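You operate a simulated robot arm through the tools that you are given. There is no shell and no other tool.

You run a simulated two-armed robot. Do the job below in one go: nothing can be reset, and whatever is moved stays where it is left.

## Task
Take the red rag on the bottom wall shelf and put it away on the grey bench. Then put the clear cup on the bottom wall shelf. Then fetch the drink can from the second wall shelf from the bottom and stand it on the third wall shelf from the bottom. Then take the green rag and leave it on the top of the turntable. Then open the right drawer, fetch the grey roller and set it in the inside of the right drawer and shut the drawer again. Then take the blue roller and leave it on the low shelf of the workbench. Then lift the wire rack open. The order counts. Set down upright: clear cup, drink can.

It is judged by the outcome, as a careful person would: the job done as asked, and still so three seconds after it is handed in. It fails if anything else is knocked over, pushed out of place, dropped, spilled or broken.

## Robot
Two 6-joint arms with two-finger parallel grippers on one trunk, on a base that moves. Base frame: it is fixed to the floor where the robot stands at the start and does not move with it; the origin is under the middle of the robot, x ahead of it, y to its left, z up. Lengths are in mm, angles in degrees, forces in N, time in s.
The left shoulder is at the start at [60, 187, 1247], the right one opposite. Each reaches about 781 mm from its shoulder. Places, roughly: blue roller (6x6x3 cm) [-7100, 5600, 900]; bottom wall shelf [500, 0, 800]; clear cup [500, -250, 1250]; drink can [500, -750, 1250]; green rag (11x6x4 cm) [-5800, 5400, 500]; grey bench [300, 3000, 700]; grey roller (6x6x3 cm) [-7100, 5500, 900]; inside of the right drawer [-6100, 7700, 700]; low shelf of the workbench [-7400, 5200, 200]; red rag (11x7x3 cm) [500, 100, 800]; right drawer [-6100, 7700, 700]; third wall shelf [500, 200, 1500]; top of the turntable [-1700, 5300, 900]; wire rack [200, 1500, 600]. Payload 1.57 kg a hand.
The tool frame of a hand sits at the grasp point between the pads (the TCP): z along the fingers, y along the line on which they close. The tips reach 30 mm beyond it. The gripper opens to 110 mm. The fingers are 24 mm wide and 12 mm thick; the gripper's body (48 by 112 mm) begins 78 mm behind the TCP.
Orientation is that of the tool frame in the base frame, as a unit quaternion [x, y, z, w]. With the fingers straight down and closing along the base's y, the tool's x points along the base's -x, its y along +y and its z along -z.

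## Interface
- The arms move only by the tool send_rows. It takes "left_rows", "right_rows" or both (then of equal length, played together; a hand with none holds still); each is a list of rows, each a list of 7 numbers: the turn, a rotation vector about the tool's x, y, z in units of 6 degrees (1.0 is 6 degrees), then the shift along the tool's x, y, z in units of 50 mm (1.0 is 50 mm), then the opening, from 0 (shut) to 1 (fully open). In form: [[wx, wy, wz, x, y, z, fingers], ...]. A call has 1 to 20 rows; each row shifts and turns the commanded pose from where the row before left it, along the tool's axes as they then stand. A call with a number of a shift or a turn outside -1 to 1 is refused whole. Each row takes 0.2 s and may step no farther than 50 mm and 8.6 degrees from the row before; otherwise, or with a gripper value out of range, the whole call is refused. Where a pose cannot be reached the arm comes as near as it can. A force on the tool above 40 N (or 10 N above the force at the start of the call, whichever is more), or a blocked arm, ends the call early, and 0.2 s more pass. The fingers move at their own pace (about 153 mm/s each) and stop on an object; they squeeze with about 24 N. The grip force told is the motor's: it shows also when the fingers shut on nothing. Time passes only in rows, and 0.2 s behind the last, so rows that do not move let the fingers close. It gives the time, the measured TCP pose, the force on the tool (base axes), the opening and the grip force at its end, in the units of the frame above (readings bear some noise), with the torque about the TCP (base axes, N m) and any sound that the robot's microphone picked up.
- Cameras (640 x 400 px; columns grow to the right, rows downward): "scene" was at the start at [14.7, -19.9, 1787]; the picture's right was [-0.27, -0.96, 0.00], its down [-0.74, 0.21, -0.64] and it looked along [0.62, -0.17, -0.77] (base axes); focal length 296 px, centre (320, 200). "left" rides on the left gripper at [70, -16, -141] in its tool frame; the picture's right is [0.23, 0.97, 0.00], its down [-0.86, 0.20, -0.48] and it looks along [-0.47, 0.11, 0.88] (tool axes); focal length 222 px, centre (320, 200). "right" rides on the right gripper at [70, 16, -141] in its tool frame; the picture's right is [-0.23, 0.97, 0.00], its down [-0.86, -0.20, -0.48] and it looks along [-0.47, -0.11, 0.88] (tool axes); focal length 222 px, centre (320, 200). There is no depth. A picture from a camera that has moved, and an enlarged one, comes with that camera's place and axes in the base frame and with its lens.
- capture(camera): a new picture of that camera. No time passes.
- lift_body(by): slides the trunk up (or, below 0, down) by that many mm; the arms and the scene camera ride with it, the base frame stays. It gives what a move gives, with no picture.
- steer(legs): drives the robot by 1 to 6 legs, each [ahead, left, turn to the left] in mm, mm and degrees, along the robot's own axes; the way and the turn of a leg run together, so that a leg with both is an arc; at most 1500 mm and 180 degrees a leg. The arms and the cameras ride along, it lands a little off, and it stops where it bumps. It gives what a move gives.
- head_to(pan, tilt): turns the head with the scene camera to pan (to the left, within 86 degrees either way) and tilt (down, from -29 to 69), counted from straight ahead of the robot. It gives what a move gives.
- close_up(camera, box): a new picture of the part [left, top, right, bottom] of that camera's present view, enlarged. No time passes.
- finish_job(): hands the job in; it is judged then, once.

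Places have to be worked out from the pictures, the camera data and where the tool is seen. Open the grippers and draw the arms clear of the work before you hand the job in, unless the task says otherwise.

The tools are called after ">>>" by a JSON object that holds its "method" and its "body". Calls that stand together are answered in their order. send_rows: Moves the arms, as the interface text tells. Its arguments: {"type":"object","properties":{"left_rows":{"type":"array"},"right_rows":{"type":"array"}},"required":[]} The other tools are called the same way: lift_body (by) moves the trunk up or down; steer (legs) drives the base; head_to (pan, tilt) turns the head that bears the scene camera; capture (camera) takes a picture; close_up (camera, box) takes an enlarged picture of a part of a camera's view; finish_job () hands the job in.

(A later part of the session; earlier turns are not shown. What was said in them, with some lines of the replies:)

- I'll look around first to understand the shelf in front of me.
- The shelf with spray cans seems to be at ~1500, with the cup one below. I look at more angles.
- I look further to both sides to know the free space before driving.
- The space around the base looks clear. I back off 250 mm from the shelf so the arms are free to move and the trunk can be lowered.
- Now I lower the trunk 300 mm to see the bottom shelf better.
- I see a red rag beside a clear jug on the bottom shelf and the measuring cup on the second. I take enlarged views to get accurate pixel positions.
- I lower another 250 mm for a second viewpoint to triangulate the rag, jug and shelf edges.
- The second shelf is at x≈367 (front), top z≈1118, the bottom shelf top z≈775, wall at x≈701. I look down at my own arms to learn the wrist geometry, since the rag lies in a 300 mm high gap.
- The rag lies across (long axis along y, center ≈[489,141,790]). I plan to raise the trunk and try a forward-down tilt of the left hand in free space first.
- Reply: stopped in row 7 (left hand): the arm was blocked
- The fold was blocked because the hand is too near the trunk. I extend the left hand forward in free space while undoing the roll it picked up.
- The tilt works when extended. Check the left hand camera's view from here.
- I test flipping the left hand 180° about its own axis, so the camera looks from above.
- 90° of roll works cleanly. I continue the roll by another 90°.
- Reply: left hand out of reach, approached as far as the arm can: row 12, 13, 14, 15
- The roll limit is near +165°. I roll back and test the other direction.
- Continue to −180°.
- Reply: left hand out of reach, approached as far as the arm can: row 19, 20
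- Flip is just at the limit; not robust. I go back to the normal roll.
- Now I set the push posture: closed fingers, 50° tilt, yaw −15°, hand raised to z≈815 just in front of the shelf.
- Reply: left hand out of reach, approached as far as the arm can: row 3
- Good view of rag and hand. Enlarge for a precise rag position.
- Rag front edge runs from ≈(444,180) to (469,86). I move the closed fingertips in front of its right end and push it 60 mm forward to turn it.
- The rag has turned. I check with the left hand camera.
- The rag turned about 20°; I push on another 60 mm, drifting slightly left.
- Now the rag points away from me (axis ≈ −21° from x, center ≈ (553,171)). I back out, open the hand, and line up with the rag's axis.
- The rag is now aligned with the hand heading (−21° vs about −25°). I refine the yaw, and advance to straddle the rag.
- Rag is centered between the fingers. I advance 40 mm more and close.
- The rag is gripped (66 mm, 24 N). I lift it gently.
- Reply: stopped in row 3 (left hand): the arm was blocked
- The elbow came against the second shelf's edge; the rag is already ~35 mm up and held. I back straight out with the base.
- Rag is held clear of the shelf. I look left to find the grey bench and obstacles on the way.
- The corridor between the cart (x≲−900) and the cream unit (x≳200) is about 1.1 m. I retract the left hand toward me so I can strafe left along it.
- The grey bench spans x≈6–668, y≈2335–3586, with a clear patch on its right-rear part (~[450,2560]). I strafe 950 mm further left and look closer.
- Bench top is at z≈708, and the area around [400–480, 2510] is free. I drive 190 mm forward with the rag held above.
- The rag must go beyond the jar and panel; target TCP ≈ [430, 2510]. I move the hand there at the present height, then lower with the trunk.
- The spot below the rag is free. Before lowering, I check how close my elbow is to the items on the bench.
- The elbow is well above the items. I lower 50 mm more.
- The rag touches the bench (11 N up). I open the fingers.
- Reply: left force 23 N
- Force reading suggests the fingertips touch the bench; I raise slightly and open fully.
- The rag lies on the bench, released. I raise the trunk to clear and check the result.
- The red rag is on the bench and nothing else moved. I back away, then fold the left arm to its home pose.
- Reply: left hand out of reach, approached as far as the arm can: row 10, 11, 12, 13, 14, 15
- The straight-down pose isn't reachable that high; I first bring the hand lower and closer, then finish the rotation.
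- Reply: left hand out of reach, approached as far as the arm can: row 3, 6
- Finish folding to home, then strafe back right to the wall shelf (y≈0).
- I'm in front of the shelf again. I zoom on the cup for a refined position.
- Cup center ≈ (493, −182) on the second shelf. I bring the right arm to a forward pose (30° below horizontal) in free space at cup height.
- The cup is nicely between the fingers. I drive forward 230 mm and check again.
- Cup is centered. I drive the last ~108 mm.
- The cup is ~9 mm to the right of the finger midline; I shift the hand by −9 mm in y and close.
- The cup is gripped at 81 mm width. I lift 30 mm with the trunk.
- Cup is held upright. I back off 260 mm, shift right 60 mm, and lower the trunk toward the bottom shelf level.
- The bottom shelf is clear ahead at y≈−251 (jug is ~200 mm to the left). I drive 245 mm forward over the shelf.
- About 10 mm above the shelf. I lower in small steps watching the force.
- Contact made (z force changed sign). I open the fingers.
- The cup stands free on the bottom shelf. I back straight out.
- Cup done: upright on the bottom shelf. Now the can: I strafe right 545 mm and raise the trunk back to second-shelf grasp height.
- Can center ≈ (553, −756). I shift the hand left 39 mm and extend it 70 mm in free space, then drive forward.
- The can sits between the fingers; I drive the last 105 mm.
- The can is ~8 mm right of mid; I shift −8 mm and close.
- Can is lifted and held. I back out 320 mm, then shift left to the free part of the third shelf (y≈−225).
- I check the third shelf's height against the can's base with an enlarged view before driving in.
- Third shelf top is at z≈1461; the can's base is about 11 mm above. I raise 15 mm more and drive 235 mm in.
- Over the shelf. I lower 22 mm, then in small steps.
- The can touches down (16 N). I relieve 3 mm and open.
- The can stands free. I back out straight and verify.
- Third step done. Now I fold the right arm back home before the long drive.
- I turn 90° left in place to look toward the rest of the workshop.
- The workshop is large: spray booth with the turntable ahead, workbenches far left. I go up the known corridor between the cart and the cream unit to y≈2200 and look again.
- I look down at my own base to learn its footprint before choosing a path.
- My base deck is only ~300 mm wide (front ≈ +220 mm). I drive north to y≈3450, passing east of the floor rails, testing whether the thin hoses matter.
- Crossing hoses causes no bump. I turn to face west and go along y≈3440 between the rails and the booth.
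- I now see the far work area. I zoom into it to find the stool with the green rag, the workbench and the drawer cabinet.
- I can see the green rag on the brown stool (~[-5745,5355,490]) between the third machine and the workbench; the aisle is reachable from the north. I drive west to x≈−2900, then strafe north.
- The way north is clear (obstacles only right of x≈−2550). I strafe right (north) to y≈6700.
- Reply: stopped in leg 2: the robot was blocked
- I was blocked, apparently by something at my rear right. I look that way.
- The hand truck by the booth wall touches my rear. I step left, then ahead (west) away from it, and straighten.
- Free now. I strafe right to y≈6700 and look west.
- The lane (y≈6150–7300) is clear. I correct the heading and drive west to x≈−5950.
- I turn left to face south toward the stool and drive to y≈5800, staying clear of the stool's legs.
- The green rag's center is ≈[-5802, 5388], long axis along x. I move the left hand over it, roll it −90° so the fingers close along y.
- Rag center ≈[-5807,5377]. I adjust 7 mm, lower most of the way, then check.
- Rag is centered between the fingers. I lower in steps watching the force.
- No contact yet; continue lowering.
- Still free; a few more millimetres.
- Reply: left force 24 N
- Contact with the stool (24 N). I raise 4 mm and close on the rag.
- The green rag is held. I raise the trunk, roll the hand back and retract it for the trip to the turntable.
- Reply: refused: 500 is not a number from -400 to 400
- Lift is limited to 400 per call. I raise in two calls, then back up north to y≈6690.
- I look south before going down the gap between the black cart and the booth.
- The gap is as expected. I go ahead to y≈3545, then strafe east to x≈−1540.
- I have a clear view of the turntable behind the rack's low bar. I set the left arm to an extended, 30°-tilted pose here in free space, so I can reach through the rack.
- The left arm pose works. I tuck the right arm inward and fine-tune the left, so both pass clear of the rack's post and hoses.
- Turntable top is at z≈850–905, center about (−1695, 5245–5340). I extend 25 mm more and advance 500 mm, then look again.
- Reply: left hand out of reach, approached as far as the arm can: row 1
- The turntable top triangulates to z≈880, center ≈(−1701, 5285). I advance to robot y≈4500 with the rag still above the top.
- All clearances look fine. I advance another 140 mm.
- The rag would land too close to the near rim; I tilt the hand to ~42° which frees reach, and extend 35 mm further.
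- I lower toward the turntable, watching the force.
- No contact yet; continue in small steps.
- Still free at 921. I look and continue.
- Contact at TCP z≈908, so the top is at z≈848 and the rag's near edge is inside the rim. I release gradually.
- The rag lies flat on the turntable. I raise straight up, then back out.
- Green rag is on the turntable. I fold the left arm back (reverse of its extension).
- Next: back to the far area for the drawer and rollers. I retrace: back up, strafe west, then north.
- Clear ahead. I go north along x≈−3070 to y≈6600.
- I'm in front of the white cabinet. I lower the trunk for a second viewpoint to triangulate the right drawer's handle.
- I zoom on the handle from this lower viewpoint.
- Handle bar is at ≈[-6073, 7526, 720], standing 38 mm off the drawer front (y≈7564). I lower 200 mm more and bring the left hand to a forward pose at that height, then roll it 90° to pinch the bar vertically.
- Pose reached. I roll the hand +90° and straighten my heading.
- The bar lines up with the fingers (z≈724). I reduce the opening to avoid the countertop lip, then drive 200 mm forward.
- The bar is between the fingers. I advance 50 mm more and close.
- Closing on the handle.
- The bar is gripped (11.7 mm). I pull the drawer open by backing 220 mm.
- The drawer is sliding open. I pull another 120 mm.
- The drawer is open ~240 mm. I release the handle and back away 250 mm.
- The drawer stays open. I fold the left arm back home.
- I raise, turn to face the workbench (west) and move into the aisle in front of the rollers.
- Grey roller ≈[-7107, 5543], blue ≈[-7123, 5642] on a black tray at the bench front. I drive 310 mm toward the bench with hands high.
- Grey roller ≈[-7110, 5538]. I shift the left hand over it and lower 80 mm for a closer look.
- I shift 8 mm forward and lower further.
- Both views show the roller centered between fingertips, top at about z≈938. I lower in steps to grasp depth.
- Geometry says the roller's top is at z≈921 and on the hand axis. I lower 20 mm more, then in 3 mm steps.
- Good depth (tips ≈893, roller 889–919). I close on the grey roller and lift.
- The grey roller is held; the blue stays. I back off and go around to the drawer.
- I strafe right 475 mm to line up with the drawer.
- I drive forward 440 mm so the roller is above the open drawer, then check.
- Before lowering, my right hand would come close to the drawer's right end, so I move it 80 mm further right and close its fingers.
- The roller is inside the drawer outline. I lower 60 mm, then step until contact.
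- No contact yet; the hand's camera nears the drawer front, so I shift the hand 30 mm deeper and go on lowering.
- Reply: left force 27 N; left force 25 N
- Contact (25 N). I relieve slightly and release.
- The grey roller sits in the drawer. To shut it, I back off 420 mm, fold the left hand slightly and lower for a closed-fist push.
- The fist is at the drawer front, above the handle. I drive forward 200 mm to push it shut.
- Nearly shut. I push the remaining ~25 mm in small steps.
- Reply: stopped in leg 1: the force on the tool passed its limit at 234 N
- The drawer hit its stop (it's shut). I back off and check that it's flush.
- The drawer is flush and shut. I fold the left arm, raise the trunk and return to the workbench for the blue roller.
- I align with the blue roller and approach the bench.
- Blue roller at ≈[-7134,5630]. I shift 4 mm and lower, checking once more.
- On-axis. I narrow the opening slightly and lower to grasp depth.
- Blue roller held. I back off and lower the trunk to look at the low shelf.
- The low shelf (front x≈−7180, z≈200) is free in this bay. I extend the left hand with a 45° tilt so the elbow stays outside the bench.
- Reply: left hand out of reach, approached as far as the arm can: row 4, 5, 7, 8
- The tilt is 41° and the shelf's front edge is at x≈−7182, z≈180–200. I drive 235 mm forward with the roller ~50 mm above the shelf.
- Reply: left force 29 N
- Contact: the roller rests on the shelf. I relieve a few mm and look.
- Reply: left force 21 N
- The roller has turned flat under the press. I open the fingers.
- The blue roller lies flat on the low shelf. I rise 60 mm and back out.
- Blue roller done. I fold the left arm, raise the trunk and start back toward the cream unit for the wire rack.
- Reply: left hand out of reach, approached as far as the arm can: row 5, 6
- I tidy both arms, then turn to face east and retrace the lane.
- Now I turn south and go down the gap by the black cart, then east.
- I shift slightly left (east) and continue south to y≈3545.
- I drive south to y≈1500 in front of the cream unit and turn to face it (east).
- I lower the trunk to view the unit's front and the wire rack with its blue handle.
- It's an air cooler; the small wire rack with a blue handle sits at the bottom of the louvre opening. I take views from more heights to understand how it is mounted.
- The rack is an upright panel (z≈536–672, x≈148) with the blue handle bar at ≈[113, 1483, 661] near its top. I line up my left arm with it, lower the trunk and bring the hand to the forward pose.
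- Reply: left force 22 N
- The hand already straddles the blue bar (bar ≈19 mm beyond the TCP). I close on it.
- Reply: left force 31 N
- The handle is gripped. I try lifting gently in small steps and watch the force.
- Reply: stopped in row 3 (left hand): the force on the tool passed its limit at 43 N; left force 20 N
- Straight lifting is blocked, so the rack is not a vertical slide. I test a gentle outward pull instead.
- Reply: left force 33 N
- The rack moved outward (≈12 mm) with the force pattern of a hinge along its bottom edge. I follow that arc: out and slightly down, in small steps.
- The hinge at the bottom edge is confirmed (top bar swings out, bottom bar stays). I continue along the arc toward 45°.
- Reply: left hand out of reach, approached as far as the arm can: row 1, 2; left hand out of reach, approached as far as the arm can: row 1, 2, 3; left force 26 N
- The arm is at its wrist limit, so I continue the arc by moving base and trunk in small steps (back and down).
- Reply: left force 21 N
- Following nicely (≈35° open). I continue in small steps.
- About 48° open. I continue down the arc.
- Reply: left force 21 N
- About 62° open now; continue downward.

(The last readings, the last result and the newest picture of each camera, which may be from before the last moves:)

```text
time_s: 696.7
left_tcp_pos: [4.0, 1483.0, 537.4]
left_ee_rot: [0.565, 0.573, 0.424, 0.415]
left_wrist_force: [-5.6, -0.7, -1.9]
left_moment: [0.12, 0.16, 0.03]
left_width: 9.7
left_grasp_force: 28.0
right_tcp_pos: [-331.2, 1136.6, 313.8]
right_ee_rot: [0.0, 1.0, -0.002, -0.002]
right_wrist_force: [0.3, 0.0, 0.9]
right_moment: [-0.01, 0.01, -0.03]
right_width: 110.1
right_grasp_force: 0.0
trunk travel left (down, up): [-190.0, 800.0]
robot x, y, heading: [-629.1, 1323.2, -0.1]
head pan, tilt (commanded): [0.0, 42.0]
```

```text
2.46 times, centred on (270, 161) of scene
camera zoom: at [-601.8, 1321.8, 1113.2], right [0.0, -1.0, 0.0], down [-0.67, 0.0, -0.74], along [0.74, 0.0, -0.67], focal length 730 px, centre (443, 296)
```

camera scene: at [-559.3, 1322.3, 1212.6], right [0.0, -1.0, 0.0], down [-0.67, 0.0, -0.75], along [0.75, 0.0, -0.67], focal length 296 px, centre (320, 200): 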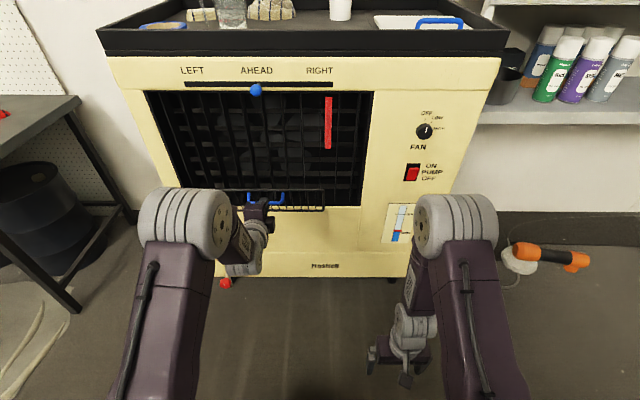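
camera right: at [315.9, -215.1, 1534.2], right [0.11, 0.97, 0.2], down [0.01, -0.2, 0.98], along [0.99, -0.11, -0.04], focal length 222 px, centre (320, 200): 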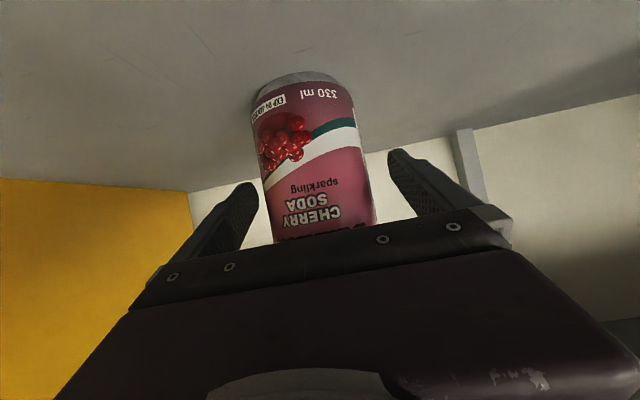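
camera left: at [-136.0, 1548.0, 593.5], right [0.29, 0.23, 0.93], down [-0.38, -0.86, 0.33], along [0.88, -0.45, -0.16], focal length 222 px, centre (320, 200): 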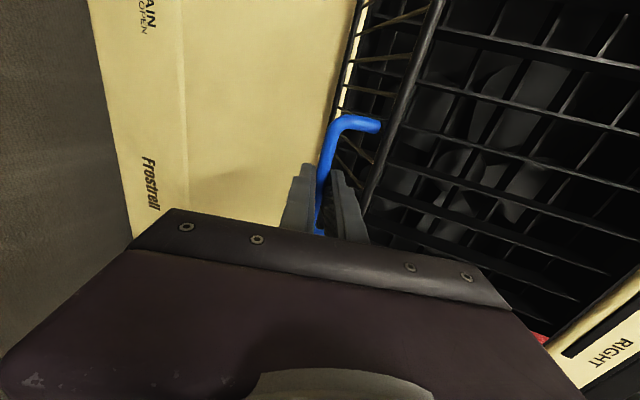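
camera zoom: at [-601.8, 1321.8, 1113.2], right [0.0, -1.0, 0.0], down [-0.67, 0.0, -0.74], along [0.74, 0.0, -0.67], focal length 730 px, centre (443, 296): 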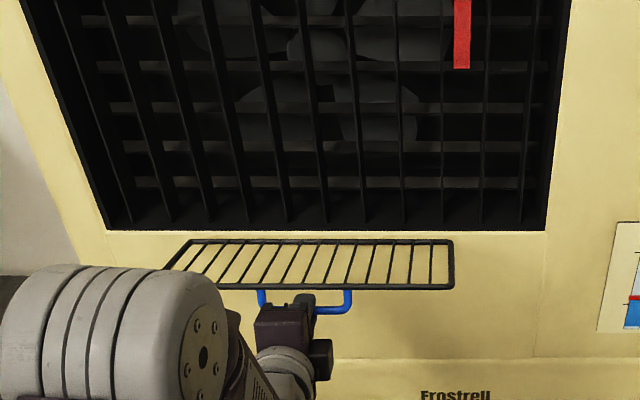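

About 76° open. I keep lowering until the stop is felt.

>>> {"method": "lift_body", "body": {"by": -10}}

>>> {"method": "lift_body", "body": {"by": -8}}

>>> {"method": "lift_body", "body": {"by": -6}}

>>> {"method": "close_up", "body": {"camera": "scene", "box": [140, 80, 400, 242]}}

```text
time_s: 697.2
left_tcp_pos: [3.6, 1482.5, 526.9]
left_ee_rot: [0.566, 0.573, 0.423, 0.416]
left_wrist_force: [-3.6, 1.1, -2.6]
left_moment: [0.13, 0.16, 0.03]
left_width: 9.4
left_grasp_force: 28.0
right_tcp_pos: [-331.9, 1137.4, 304.4]
right_ee_rot: [-0.001, 1.0, -0.001, -0.002]
right_wrist_force: [-0.5, 0.0, 0.6]
right_moment: [0.02, -0.01, 0.04]
right_width: 109.9
right_grasp_force: 0.0
trunk travel left (down, up): [-180.0, 810.0]
robot x, y, heading: [-626.1, 1321.1, 0.1]
head pan, tilt (commanded): [0.0, 42.0]
```

```text
time_s: 697.8
left_tcp_pos: [4.2, 1483.4, 519.3]
left_ee_rot: [0.565, 0.572, 0.425, 0.415]
left_wrist_force: [4.6, 1.3, -1.8]
left_moment: [0.12, 0.01, 0.17]
left_width: 9.8
left_grasp_force: 27.7
right_tcp_pos: [-333.1, 1137.3, 297.2]
right_ee_rot: [0.0, 1.0, -0.001, -0.001]
right_wrist_force: [0.0, 0.0, -0.4]
right_moment: [-0.02, 0.02, 0.02]
right_width: 110.0
right_grasp_force: 0.0
trunk travel left (down, up): [-172.0, 818.0]
robot x, y, heading: [-623.5, 1320.2, -0.0]
head pan, tilt (commanded): [0.0, 42.0]
```

```text
time_s: 698.4
left_tcp_pos: [5.4, 1482.5, 514.0]
left_ee_rot: [0.565, 0.573, 0.424, 0.416]
left_wrist_force: [14.3, 3.0, 0.1]
left_moment: [0.13, -0.07, -0.01]
left_width: 9.8
left_grasp_force: 27.5
right_tcp_pos: [-330.7, 1137.6, 291.0]
right_ee_rot: [0.0, 1.0, -0.002, -0.001]
right_wrist_force: [0.7, 0.3, 0.9]
right_moment: [-0.01, -0.02, 0.02]
right_width: 110.0
right_grasp_force: 0.0
trunk travel left (down, up): [-166.0, 824.0]
robot x, y, heading: [-624.2, 1320.4, 0.2]
head pan, tilt (commanded): [0.0, 42.0]
```

```text
2.46 times, centred on (270, 161) of scene
camera zoom: at [-600.3, 1321.9, 1089.2], right [0.0, -1.0, 0.0], down [-0.67, 0.0, -0.74], along [0.74, 0.0, -0.67], focal length 730 px, centre (443, 296)
```

zoom: 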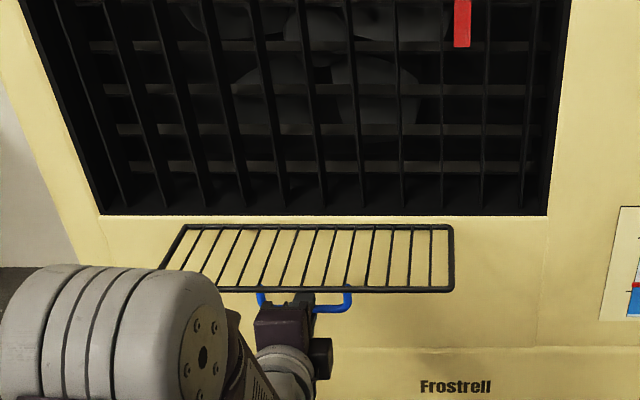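

About 87° open. I ease forward a few mm and lower a little more to find the end stop.

>>> {"method": "steer", "body": {"legs": [[6, 0, 0]]}}

>>> {"method": "lift_body", "body": {"by": -6}}

>>> {"method": "lift_body", "body": {"by": -6}}

>>> {"method": "capture", "body": {"camera": "left"}}

>>> {"method": "close_up", "body": {"camera": "scene", "box": [140, 80, 400, 242]}}

```text
time_s: 699.1
left_tcp_pos: [8.5, 1482.5, 513.2]
left_ee_rot: [0.566, 0.573, 0.422, 0.416]
left_wrist_force: [-24.5, 0.3, -6.5]
left_moment: [0.37, 0.21, -0.05]
left_width: 10.1
left_grasp_force: 28.3
right_tcp_pos: [-326.6, 1136.8, 290.7]
right_ee_rot: [0.0, 1.0, -0.001, 0.0]
right_wrist_force: [0.9, -0.4, -0.3]
right_moment: [0.02, 0.0, 0.04]
right_width: 110.1
right_grasp_force: 0.0
trunk travel left (down, up): [-166.0, 824.0]
robot x, y, heading: [-617.4, 1321.2, 0.1]
head pan, tilt (commanded): [0.0, 42.0]
```

```text
time_s: 699.6
left_tcp_pos: [9.0, 1481.9, 505.8]
left_ee_rot: [0.566, 0.573, 0.423, 0.415]
left_wrist_force: [6.2, 0.2, 0.2]
left_moment: [0.02, 0.0, -0.06]
left_width: 9.8
left_grasp_force: 27.8
right_tcp_pos: [-326.2, 1136.9, 283.8]
right_ee_rot: [-0.001, 1.0, -0.001, -0.002]
right_wrist_force: [-0.4, -0.1, 0.6]
right_moment: [-0.01, 0.01, 0.01]
right_width: 110.1
right_grasp_force: 0.0
trunk travel left (down, up): [-160.0, 830.0]
robot x, y, heading: [-620.9, 1321.0, 0.1]
head pan, tilt (commanded): [0.0, 42.0]
```

```text
time_s: 700.2
left_tcp_pos: [10.5, 1482.4, 500.8]
left_ee_rot: [0.566, 0.573, 0.424, 0.415]
left_wrist_force: [22.1, 1.5, 3.9]
left_moment: [0.04, -0.16, -0.03]
left_width: 9.5
left_grasp_force: 27.8
right_tcp_pos: [-325.4, 1136.5, 279.2]
right_ee_rot: [0.0, 1.0, -0.001, -0.002]
right_wrist_force: [-0.5, 0.9, -0.2]
right_moment: [-0.01, 0.03, -0.02]
right_width: 110.6
right_grasp_force: 0.1
trunk travel left (down, up): [-154.0, 836.0]
robot x, y, heading: [-619.9, 1318.5, -0.2]
head pan, tilt (commanded): [0.0, 42.0]
```

```text
taken
camera left: at [-131.1, 1547.9, 527.4], right [0.28, 0.23, 0.93], down [-0.39, -0.86, 0.33], along [0.88, -0.45, -0.16], focal length 222 px, centre (320, 200)
```

left: 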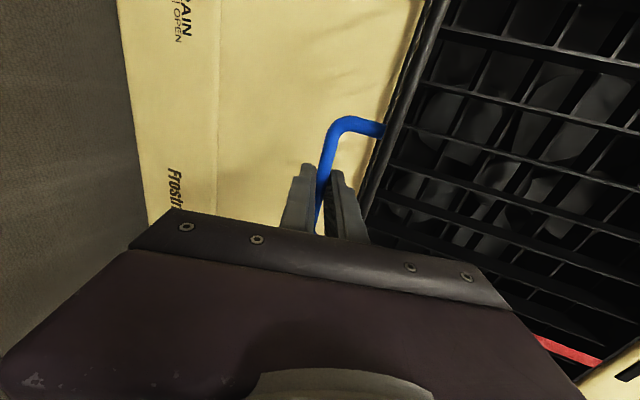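

```text
2.46 times, centred on (270, 161) of scene
camera zoom: at [-594.4, 1321.8, 1077.3], right [0.0, -1.0, 0.0], down [-0.67, 0.0, -0.74], along [0.74, 0.0, -0.67], focal length 730 px, centre (443, 296)
```

zoom: 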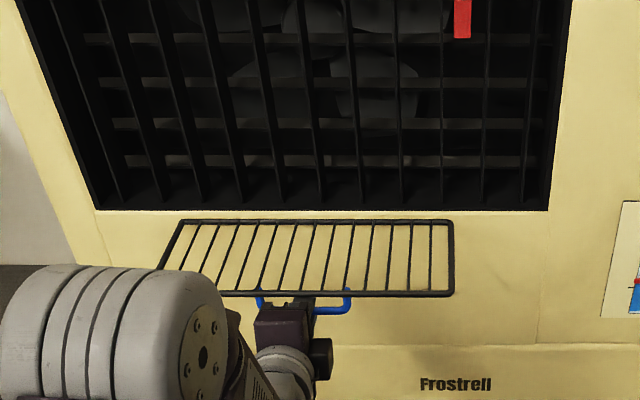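

Still no end stop at ~92°. I ease forward and test a bit further.

>>> {"method": "steer", "body": {"legs": [[7, 0, 0]]}}

>>> {"method": "lift_body", "body": {"by": -6}}

>>> {"method": "lift_body", "body": {"by": -6}}

```text
time_s: 700.9
left_tcp_pos: [12.9, 1483.6, 496.7]
left_ee_rot: [0.568, 0.575, 0.42, 0.412]
left_wrist_force: [-24.7, -1.2, -9.4]
left_moment: [0.04, 0.2, -0.02]
left_width: 9.6
left_grasp_force: 27.7
right_tcp_pos: [-320.2, 1136.9, 278.8]
right_ee_rot: [0.0, 1.0, -0.001, -0.001]
right_wrist_force: [0.9, -0.7, 0.1]
right_moment: [0.07, 0.01, 0.01]
right_width: 110.1
right_grasp_force: 0.1
trunk travel left (down, up): [-154.0, 836.0]
robot x, y, heading: [-609.1, 1321.6, 0.1]
head pan, tilt (commanded): [0.0, 42.0]
```

```text
time_s: 701.5
left_tcp_pos: [12.9, 1482.5, 495.5]
left_ee_rot: [0.566, 0.573, 0.425, 0.414]
left_wrist_force: [-3.4, 2.0, 18.1]
left_moment: [-0.1, -0.23, -0.42]
left_width: 9.7
left_grasp_force: 27.9
right_tcp_pos: [-321.1, 1138.4, 273.1]
right_ee_rot: [0.0, 1.0, -0.001, 0.0]
right_wrist_force: [-0.6, -0.2, -0.5]
right_moment: [0.02, -0.01, -0.02]
right_width: 110.0
right_grasp_force: 0.1
trunk travel left (down, up): [-148.0, 842.0]
robot x, y, heading: [-610.7, 1317.5, 0.2]
head pan, tilt (commanded): [0.0, 42.0]
```

```text
time_s: 702.0
left_tcp_pos: [15.2, 1483.3, 495.5]
left_ee_rot: [0.563, 0.57, 0.428, 0.419]
left_wrist_force: [-11.9, -0.5, 13.6]
left_moment: [-0.03, -0.08, -0.29]
left_width: 9.8
left_grasp_force: 28.3
right_tcp_pos: [-320.1, 1136.7, 267.3]
right_ee_rot: [-0.001, 1.0, -0.001, -0.002]
right_wrist_force: [0.1, 0.8, 0.3]
right_moment: [0.07, 0.01, 0.0]
right_width: 110.0
right_grasp_force: 0.1
trunk travel left (down, up): [-142.0, 848.0]
robot x, y, heading: [-614.8, 1323.6, -0.2]
head pan, tilt (commanded): [0.0, 42.0]
stopped: the force on the tool passed its limit at 42 N (the readings are from after the stop); the commanded pose is now the measured one
```

The end stop is reached (~95°, rack horizontal). I open the fingers slightly and withdraw.

>>> {"method": "send_rows", "body": {"left_rows": [[0, 0, 0, 0, 0, 0, 0.12], [0, 0, 0, 0, 0, 0, 0.2], [0, 0, 0, 0, 0, 0, 0.2]]}}

>>> {"method": "capture", "body": {"camera": "left"}}

>>> {"method": "close_up", "body": {"camera": "scene", "box": [140, 80, 400, 242]}}

```text
time_s: 702.8
left_tcp_pos: [15.8, 1483.2, 491.3]
left_ee_rot: [0.565, 0.571, 0.426, 0.417]
left_wrist_force: [-0.5, -0.4, -0.8]
left_moment: [0.0, -0.02, 0.0]
left_width: 21.8
left_grasp_force: 0.1
right_tcp_pos: [-318.6, 1137.5, 266.9]
right_ee_rot: [0.0, 1.0, -0.001, -0.002]
right_wrist_force: [0.3, 0.1, 0.7]
right_moment: [-0.01, -0.02, -0.01]
right_width: 109.9
right_grasp_force: 0.1
trunk travel left (down, up): [-142.0, 848.0]
robot x, y, heading: [-617.3, 1320.6, 0.1]
head pan, tilt (commanded): [0.0, 42.0]
```

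```text
taken
camera left: at [-125.4, 1548.3, 517.1], right [0.28, 0.23, 0.93], down [-0.39, -0.86, 0.33], along [0.88, -0.45, -0.15], focal length 222 px, centre (320, 200)
```

left: 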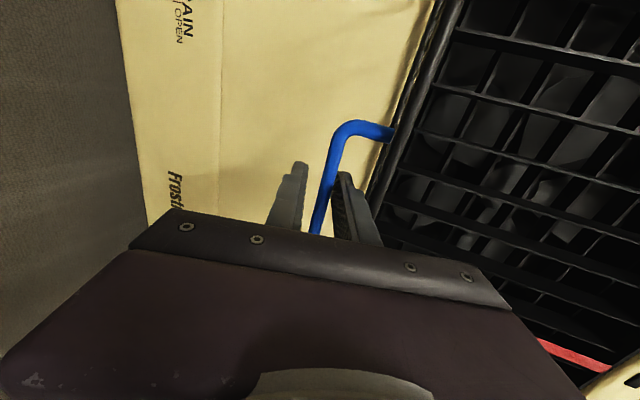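

```text
2.46 times, centred on (270, 161) of scene
camera zoom: at [-589.3, 1321.8, 1065.7], right [0.0, -1.0, 0.0], down [-0.67, 0.0, -0.74], along [0.74, 0.0, -0.67], focal length 730 px, centre (443, 296)
```

zoom: 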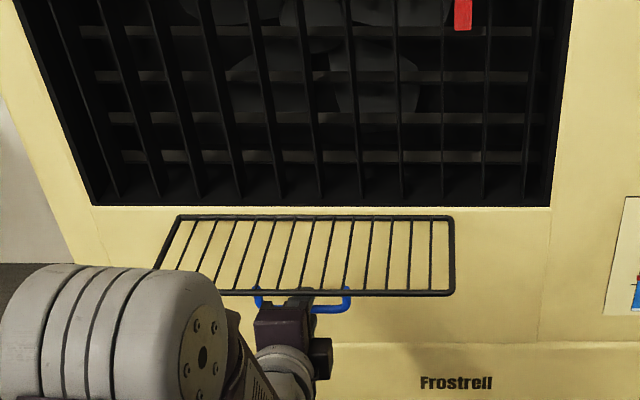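

The rack stays horizontal. I withdraw along the finger axis in small steps: lift a little, back a little.

>>> {"method": "lift_body", "body": {"by": 2}}

>>> {"method": "steer", "body": {"legs": [[-8, 0, 0]]}}

>>> {"method": "lift_body", "body": {"by": 2}}

>>> {"method": "steer", "body": {"legs": [[-12, 0, 0]]}}

>>> {"method": "capture", "body": {"camera": "left"}}

```text
time_s: 703.3
left_tcp_pos: [16.0, 1483.0, 493.6]
left_ee_rot: [0.564, 0.572, 0.425, 0.417]
left_wrist_force: [0.3, -0.3, 0.9]
left_moment: [-0.01, 0.0, 0.02]
left_width: 22.1
left_grasp_force: 0.0
right_tcp_pos: [-318.7, 1136.9, 269.4]
right_ee_rot: [0.0, 1.0, 0.0, -0.001]
right_wrist_force: [-0.4, 0.5, -0.3]
right_moment: [0.01, 0.03, 0.04]
right_width: 110.2
right_grasp_force: 0.0
trunk travel left (down, up): [-144.0, 846.0]
robot x, y, heading: [-615.6, 1318.5, 0.1]
head pan, tilt (commanded): [0.0, 42.0]
```

```text
time_s: 704.0
left_tcp_pos: [8.1, 1483.7, 493.3]
left_ee_rot: [0.564, 0.572, 0.425, 0.417]
left_wrist_force: [-0.6, 0.3, -0.3]
left_moment: [-0.01, 0.0, -0.01]
left_width: 21.8
left_grasp_force: 0.0
right_tcp_pos: [-327.0, 1136.9, 269.6]
right_ee_rot: [-0.001, 1.0, 0.0, -0.002]
right_wrist_force: [-1.0, 0.1, 0.3]
right_moment: [0.01, -0.05, 0.02]
right_width: 110.0
right_grasp_force: 0.1
trunk travel left (down, up): [-144.0, 846.0]
robot x, y, heading: [-619.1, 1323.1, 0.1]
head pan, tilt (commanded): [0.0, 42.0]
```

```text
time_s: 704.6
left_tcp_pos: [7.5, 1482.2, 496.6]
left_ee_rot: [0.564, 0.572, 0.425, 0.417]
left_wrist_force: [0.7, 0.3, 0.1]
left_moment: [0.0, 0.0, 0.01]
left_width: 22.0
left_grasp_force: 0.1
right_tcp_pos: [-327.2, 1136.6, 270.7]
right_ee_rot: [0.0, 1.0, -0.002, -0.003]
right_wrist_force: [0.2, 0.9, 0.1]
right_moment: [-0.03, -0.03, 0.01]
right_width: 110.0
right_grasp_force: 0.1
trunk travel left (down, up): [-146.0, 844.0]
robot x, y, heading: [-620.2, 1318.7, 0.1]
head pan, tilt (commanded): [0.0, 42.0]
```

```text
time_s: 705.3
left_tcp_pos: [-3.3, 1484.2, 494.9]
left_ee_rot: [0.564, 0.572, 0.425, 0.417]
left_wrist_force: [-0.2, 0.4, -0.4]
left_moment: [0.01, -0.02, -0.02]
left_width: 22.0
left_grasp_force: 0.1
right_tcp_pos: [-339.9, 1137.5, 271.3]
right_ee_rot: [0.0, 1.0, 0.0, -0.001]
right_wrist_force: [0.2, 0.7, -0.4]
right_moment: [0.04, 0.02, 0.0]
right_width: 110.2
right_grasp_force: 0.1
trunk travel left (down, up): [-146.0, 844.0]
robot x, y, heading: [-636.0, 1323.7, -0.1]
head pan, tilt (commanded): [0.0, 42.0]
```

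```text
taken
camera left: at [-145.5, 1548.2, 521.3], right [0.28, 0.23, 0.93], down [-0.39, -0.86, 0.33], along [0.88, -0.45, -0.15], focal length 222 px, centre (320, 200)
```

left: 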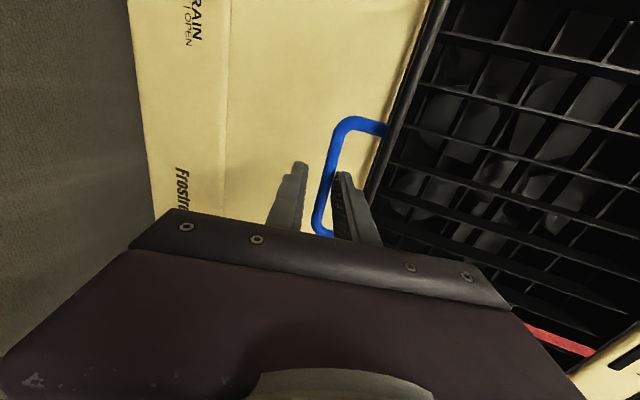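

The fingers are past the bar. I back away 300 mm and verify.

>>> {"method": "steer", "body": {"legs": [[-60, 0, 0]]}}

>>> {"method": "steer", "body": {"legs": [[-200, 0, 0]]}}

>>> {"method": "head_to", "body": {"pan": 5, "tilt": 30}}

>>> {"method": "capture", "body": {"camera": "scene"}}

```text
time_s: 706.3
left_tcp_pos: [-65.5, 1482.1, 495.6]
left_ee_rot: [0.564, 0.571, 0.424, 0.419]
left_wrist_force: [0.2, 0.7, 0.6]
left_moment: [0.02, 0.01, 0.01]
left_width: 21.7
left_grasp_force: 0.0
right_tcp_pos: [-402.5, 1136.9, 271.8]
right_ee_rot: [0.001, 1.0, 0.0, -0.002]
right_wrist_force: [0.0, 0.3, 0.9]
right_moment: [0.01, 0.01, -0.01]
right_width: 109.8
right_grasp_force: 0.1
trunk travel left (down, up): [-146.0, 844.0]
robot x, y, heading: [-693.3, 1320.9, 0.1]
head pan, tilt (commanded): [0.0, 42.0]
```

```text
time_s: 707.5
left_tcp_pos: [-67.0, 1479.6, 494.8]
left_ee_rot: [0.565, 0.57, 0.426, 0.418]
left_wrist_force: [0.3, -0.2, 0.6]
left_moment: [-0.01, 0.0, -0.03]
left_width: 22.1
left_grasp_force: 0.1
right_tcp_pos: [-405.2, 1134.6, 271.5]
right_ee_rot: [0.002, 1.0, 0.0, -0.002]
right_wrist_force: [-0.4, -0.5, -0.1]
right_moment: [0.0, -0.01, -0.01]
right_width: 110.0
right_grasp_force: 0.1
trunk travel left (down, up): [-146.0, 844.0]
robot x, y, heading: [-695.3, 1322.6, 0.1]
head pan, tilt (commanded): [0.0, 42.0]
stopped in leg 1: the robot was blocked; the commanded pose is now the measured one
```

```text
time_s: 708.2
left_tcp_pos: [-67.0, 1480.2, 496.2]
left_ee_rot: [0.565, 0.57, 0.425, 0.418]
left_wrist_force: [0.2, 0.2, -0.6]
left_moment: [0.04, 0.0, -0.02]
left_width: 21.6
left_grasp_force: 0.1
right_tcp_pos: [-404.6, 1135.0, 270.7]
right_ee_rot: [0.002, 1.0, -0.001, -0.001]
right_wrist_force: [-0.1, 0.4, -0.3]
right_moment: [-0.02, -0.02, 0.0]
right_width: 110.0
right_grasp_force: 0.0
trunk travel left (down, up): [-146.0, 844.0]
robot x, y, heading: [-696.5, 1317.1, 0.2]
head pan, tilt (commanded): [5.0, 30.0]
```

```text
taken
camera scene: at [-666.4, 1329.0, 1088.0], right [0.08, -1.0, 0.0], down [-0.5, -0.04, -0.87], along [0.86, 0.07, -0.5], focal length 296 px, centre (320, 200)
```

scene: 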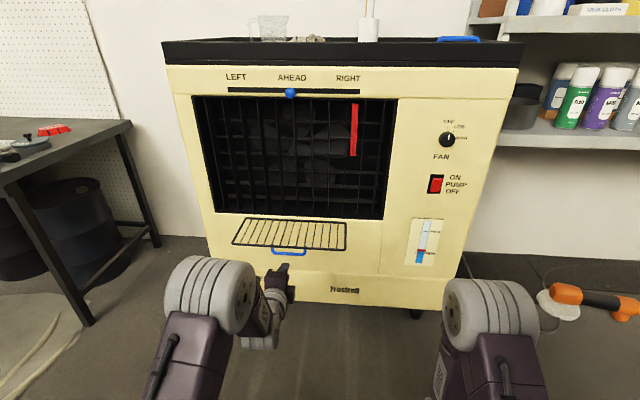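

The rack is open and stays horizontal. My rear just met the cart behind me, so I step forward 20 mm, raise the trunk and fold the left arm.

>>> {"method": "steer", "body": {"legs": [[20, 0, 0]]}}

>>> {"method": "lift_body", "body": {"by": 350}}

>>> {"method": "send_rows", "body": {"left_rows": [[0, 0, -1, 0, 0, 0, 0.5], [0, 0, -1, 0, 0, 0, 1], [0, 0, -1, 0, 0, 0, 1], [0, 0, -1, 0, 0, 0, 1], [0, 0, -1, 0, 0, 0, 1], [0, 0, -1, 0, 0, 0, 1], [0, 0, -1, 0, 0, 0, 1], [0, 0, -1, 0, 0, 0, 1], [0, 0, -1, 0, 0, 0, 1], [0, 0, -1, 0, 0, 0, 1], [0, 0, -1, 0, 0, 0, 1], [0, 0, -1, 0, 0, 0, 1], [0, 0, -1, 0, 0, 0, 1], [0, 0, -1, 0, 0, 0, 1], [0, 0, -1, 0, 0, 0, 1]]}}

>>> {"method": "send_rows", "body": {"left_rows": [[0, 0.962, 0, 0.5042, 0, -0.4136, 1], [0, 0.962, 0, 0.5434, 0, -0.3605, 1], [0, 0.962, 0, 0.5766, 0, -0.3048, 1], [0, 0.962, 0, 0.6044, 0, -0.2449, 1], [0, 0.962, 0, 0.626, 0, -0.1826, 1], [0, 0.962, 0, 0.6411, 0, -0.1196, 1], [0, 0.962, 0, 0.6499, 0, -0.0541, 1], [0, 0.962, 0, 0.652, 0, 0.0119, 1], [0, 0.962, 0, 0.6476, 0, 0.0771, 1], [0, 0.962, 0, 0.6366, 0, 0.1416, 1], [0, 0.962, 0, 0.619, 0, 0.2052, 1], [0, 0.962, 0, 0.5953, 0, 0.2663, 1]]}}

>>> {"method": "lift_body", "body": {"by": 300}}

```text
time_s: 709.0
left_tcp_pos: [-46.2, 1481.1, 495.4]
left_ee_rot: [0.565, 0.57, 0.426, 0.418]
left_wrist_force: [0.0, -0.7, -1.0]
left_moment: [0.0, 0.0, 0.02]
left_width: 21.6
left_grasp_force: 0.1
right_tcp_pos: [-382.4, 1135.8, 271.3]
right_ee_rot: [0.001, 1.0, -0.001, -0.002]
right_wrist_force: [0.1, 0.7, 0.3]
right_moment: [0.03, -0.03, 0.02]
right_width: 110.2
right_grasp_force: 0.0
trunk travel left (down, up): [-146.0, 844.0]
robot x, y, heading: [-675.5, 1320.9, -0.1]
head pan, tilt (commanded): [5.0, 30.0]
```

```text
time_s: 712.4
left_tcp_pos: [-46.7, 1480.0, 845.5]
left_ee_rot: [0.563, 0.571, 0.426, 0.418]
left_wrist_force: [-0.4, 1.1, 0.3]
left_moment: [0.0, 0.01, -0.01]
left_width: 21.7
left_grasp_force: 0.0
right_tcp_pos: [-383.9, 1136.8, 621.0]
right_ee_rot: [0.001, 1.0, -0.001, -0.002]
right_wrist_force: [0.0, -0.2, 0.1]
right_moment: [0.02, -0.01, -0.03]
right_width: 110.0
right_grasp_force: 0.2
trunk travel left (down, up): [-496.0, 494.0]
robot x, y, heading: [-676.9, 1319.0, -0.2]
head pan, tilt (commanded): [5.0, 30.0]
```

```text
time_s: 715.6
left_tcp_pos: [-46.3, 1480.4, 845.5]
left_ee_rot: [-0.005, 0.803, 0.006, 0.596]
left_wrist_force: [0.3, -0.5, -0.2]
left_moment: [0.03, -0.04, -0.01]
left_width: 109.9
left_grasp_force: 0.1
right_tcp_pos: [-383.0, 1136.1, 622.1]
right_ee_rot: [0.002, 1.0, -0.001, -0.002]
right_wrist_force: [0.4, -0.2, -0.6]
right_moment: [-0.03, 0.01, 0.01]
right_width: 110.1
right_grasp_force: 0.0
trunk travel left (down, up): [-496.0, 494.0]
robot x, y, heading: [-675.2, 1319.1, -0.1]
head pan, tilt (commanded): [5.0, 30.0]
```

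```text
time_s: 718.2
left_tcp_pos: [-372.8, 1477.8, 627.9]
left_ee_rot: [-0.005, 0.999, 0.002, 0.033]
left_wrist_force: [0.2, -0.1, 0.1]
left_moment: [-0.02, 0.0, 0.0]
left_width: 110.1
left_grasp_force: 0.1
right_tcp_pos: [-384.0, 1134.1, 619.2]
right_ee_rot: [0.002, 1.0, -0.001, -0.002]
right_wrist_force: [0.4, -0.7, 0.0]
right_moment: [0.0, -0.03, 0.02]
right_width: 110.1
right_grasp_force: 0.2
trunk travel left (down, up): [-496.0, 494.0]
robot x, y, heading: [-673.5, 1320.6, -0.2]
head pan, tilt (commanded): [5.0, 30.0]
```

```text
time_s: 721.2
left_tcp_pos: [-371.8, 1477.2, 927.6]
left_ee_rot: [-0.006, 0.999, 0.002, 0.033]
left_wrist_force: [0.2, -0.5, 0.5]
left_moment: [-0.01, 0.0, -0.03]
left_width: 109.9
left_grasp_force: 0.1
right_tcp_pos: [-383.0, 1135.3, 921.7]
right_ee_rot: [0.002, 1.0, -0.001, -0.002]
right_wrist_force: [0.3, -0.3, 0.0]
right_moment: [0.01, 0.01, -0.01]
right_width: 110.0
right_grasp_force: 0.1
trunk travel left (down, up): [-796.0, 194.0]
robot x, y, heading: [-677.2, 1318.4, -0.3]
head pan, tilt (commanded): [5.0, 30.0]
```

Now I move forward a bit and turn to check on the cart behind me and the overall scene.

>>> {"method": "steer", "body": {"legs": [[180, 0, 0], [0, 0, 90]]}}

>>> {"method": "head_to", "body": {"pan": 80, "tilt": 45}}

>>> {"method": "capture", "body": {"camera": "scene"}}

>>> {"method": "head_to", "body": {"pan": -80, "tilt": 45}}

>>> {"method": "capture", "body": {"camera": "scene"}}

```text
time_s: 726.6
left_tcp_pos: [-658.8, 1623.7, 928.3]
left_ee_rot: [0.717, -0.696, -0.026, -0.022]
left_wrist_force: [0.1, -0.2, 0.9]
left_moment: [0.0, 0.02, 0.01]
left_width: 110.1
left_grasp_force: 0.1
right_tcp_pos: [-316.9, 1615.9, 921.0]
right_ee_rot: [0.712, -0.702, 0.002, 0.001]
right_wrist_force: [0.2, 0.0, -0.2]
right_moment: [0.0, 0.01, 0.01]
right_width: 109.9
right_grasp_force: 0.0
trunk travel left (down, up): [-796.0, 194.0]
robot x, y, heading: [-494.6, 1318.6, 90.9]
head pan, tilt (commanded): [5.0, 30.0]
```

```text
time_s: 728.0
left_tcp_pos: [-658.7, 1623.7, 929.0]
left_ee_rot: [0.717, -0.696, -0.026, -0.022]
left_wrist_force: [0.1, 0.2, -0.2]
left_moment: [0.01, -0.01, -0.03]
left_width: 110.0
left_grasp_force: 0.1
right_tcp_pos: [-316.9, 1617.4, 920.8]
right_ee_rot: [0.712, -0.702, 0.002, 0.001]
right_wrist_force: [0.1, -0.2, 0.1]
right_moment: [0.0, 0.01, -0.01]
right_width: 110.2
right_grasp_force: 0.1
trunk travel left (down, up): [-796.0, 194.0]
robot x, y, heading: [-498.1, 1320.6, 91.2]
head pan, tilt (commanded): [80.0, 45.0]
```

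```text
taken
camera scene: at [-575.0, 1274.2, 1715.4], right [0.16, 0.99, 0.0], down [0.7, -0.11, -0.71], along [-0.7, 0.11, -0.71], focal length 296 px, centre (320, 200)
```

scene: 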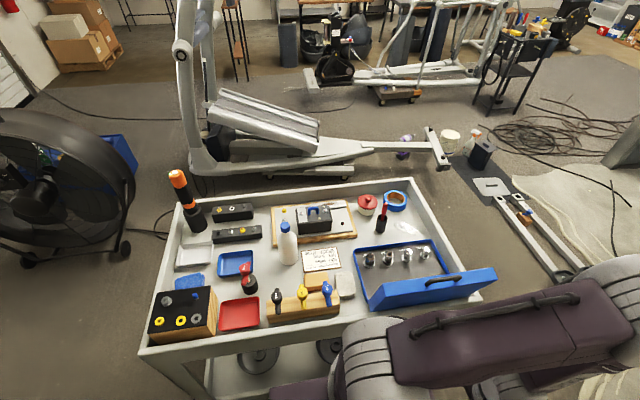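

```text
time_s: 730.5
left_tcp_pos: [-657.2, 1622.5, 927.2]
left_ee_rot: [0.717, -0.696, -0.025, -0.023]
left_wrist_force: [-0.3, -0.1, 0.4]
left_moment: [0.0, -0.01, 0.04]
left_width: 110.0
left_grasp_force: 0.2
right_tcp_pos: [-317.0, 1616.3, 921.3]
right_ee_rot: [0.712, -0.702, 0.002, 0.001]
right_wrist_force: [0.5, 0.7, -0.9]
right_moment: [-0.01, -0.03, -0.01]
right_width: 110.0
right_grasp_force: 0.1
trunk travel left (down, up): [-796.0, 194.0]
robot x, y, heading: [-495.8, 1318.9, 91.1]
head pan, tilt (commanded): [-80.0, 45.0]
```

```text
taken
camera scene: at [-414.8, 1276.9, 1715.4], right [0.19, -0.98, 0.0], down [-0.69, -0.13, -0.71], along [0.69, 0.13, -0.71], focal length 296 px, centre (320, 200)
```

scene: 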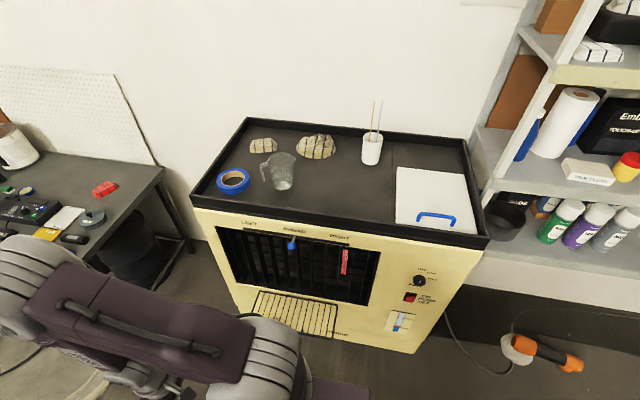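

Everything on the cart is in place and the rack is open. I back away from the work and take a last look at the wall shelf.

>>> {"method": "steer", "body": {"legs": [[-1000, 0, 0]]}}

>>> {"method": "head_to", "body": {"pan": -80, "tilt": 30}}

>>> {"method": "capture", "body": {"camera": "scene"}}

>>> {"method": "head_to", "body": {"pan": -25, "tilt": 30}}

>>> {"method": "capture", "body": {"camera": "scene"}}

```text
time_s: 735.6
left_tcp_pos: [-643.5, 632.7, 928.9]
left_ee_rot: [0.714, -0.7, -0.025, -0.022]
left_wrist_force: [-0.2, 0.1, 0.4]
left_moment: [0.02, 0.02, -0.01]
left_width: 110.3
left_grasp_force: 0.0
right_tcp_pos: [-302.7, 623.2, 921.5]
right_ee_rot: [0.709, -0.705, 0.003, 0.0]
right_wrist_force: [0.2, 0.4, -1.1]
right_moment: [0.0, 0.01, 0.03]
right_width: 110.0
right_grasp_force: 0.1
trunk travel left (down, up): [-796.0, 194.0]
robot x, y, heading: [-483.8, 331.2, 90.3]
head pan, tilt (commanded): [-80.0, 45.0]
```

```text
time_s: 736.4
left_tcp_pos: [-643.7, 632.6, 928.6]
left_ee_rot: [0.714, -0.699, -0.026, -0.022]
left_wrist_force: [0.6, -0.2, 0.1]
left_moment: [0.0, 0.0, -0.02]
left_width: 109.9
left_grasp_force: 0.0
right_tcp_pos: [-301.4, 624.6, 920.4]
right_ee_rot: [0.709, -0.705, 0.001, 0.001]
right_wrist_force: [0.3, -0.4, 0.1]
right_moment: [0.01, 0.01, -0.03]
right_width: 110.1
right_grasp_force: 0.0
trunk travel left (down, up): [-796.0, 194.0]
robot x, y, heading: [-487.4, 327.9, 90.3]
head pan, tilt (commanded): [-80.0, 30.0]
```

```text
taken
camera scene: at [-394.2, 285.6, 1737.9], right [0.18, -0.98, 0.0], down [-0.49, -0.09, -0.87], along [0.85, 0.16, -0.5], focal length 296 px, centre (320, 200)
```

scene: 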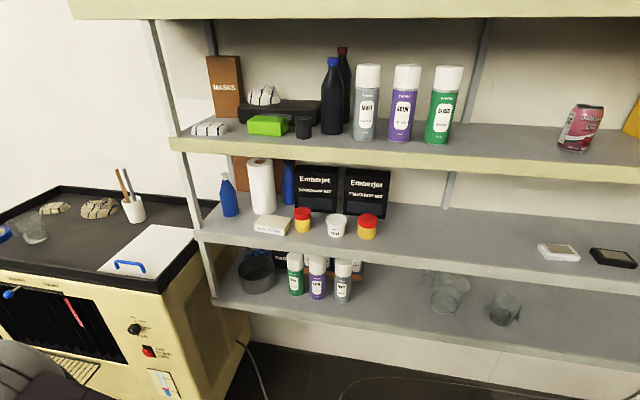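

```text
time_s: 737.7
left_tcp_pos: [-643.1, 633.4, 928.0]
left_ee_rot: [0.714, -0.699, -0.026, -0.023]
left_wrist_force: [-0.7, 1.0, 0.0]
left_moment: [-0.03, -0.03, 0.0]
left_width: 110.0
left_grasp_force: 0.1
right_tcp_pos: [-302.2, 622.3, 921.0]
right_ee_rot: [0.709, -0.705, 0.003, 0.001]
right_wrist_force: [-0.2, -0.8, 0.4]
right_moment: [0.0, 0.01, -0.01]
right_width: 109.9
right_grasp_force: 0.1
trunk travel left (down, up): [-796.0, 194.0]
robot x, y, heading: [-484.6, 331.7, 90.5]
head pan, tilt (commanded): [-25.0, 30.0]
```

```text
taken
camera scene: at [-445.3, 351.8, 1738.0], right [0.91, -0.42, 0.0], down [-0.21, -0.45, -0.87], along [0.36, 0.79, -0.5], focal length 296 px, centre (320, 200)
```

scene: 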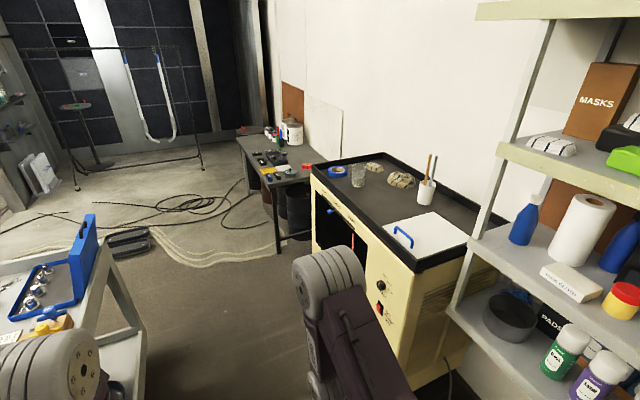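

Cup stands on the bottom shelf, the can on the third, the red rag on the bench, the green rag on the turntable, the rack is open; grippers are open and arms clear. I hand the job in.

>>> {"method": "finish_job", "body": {}}

```text
The job is handed in.
```

I did all seven steps in the order you gave and handed the job in. At my last look at each place, everything was where it should be.

| Step | How I left it |
|---|---|
| Red rag | On the grey bench |
| Clear cup | Upright on the bottom wall shelf, with its liquid still in it |
| Drink can | Upright on the third wall shelf |
| Green rag | On top of the turntable, lying flat |
| Grey roller | Inside the right drawer, which is shut and flush |
| Blue roller | Flat on the low shelf of the workbench |
| Wire rack | Open and staying open at its end stop |

- **Wire rack:** it would not lift straight up. It is hinged along its bottom edge, so I swung it outward and down until it stopped, just past horizontal. I took that as open.
- **Drawer:** when it hit its stop on closing, the force on my hand briefly reached 234 N. It looked undamaged.
- **Bumps while driving:** my back met the hand truck by the booth wall, and later the tool cart. Both looked undisturbed afterwards, and everything on the cart was in place.
- **Bumps while reaching:** my arm pressed against the edge of the second wall shelf while I lifted the red rag, and nothing on the shelf moved.
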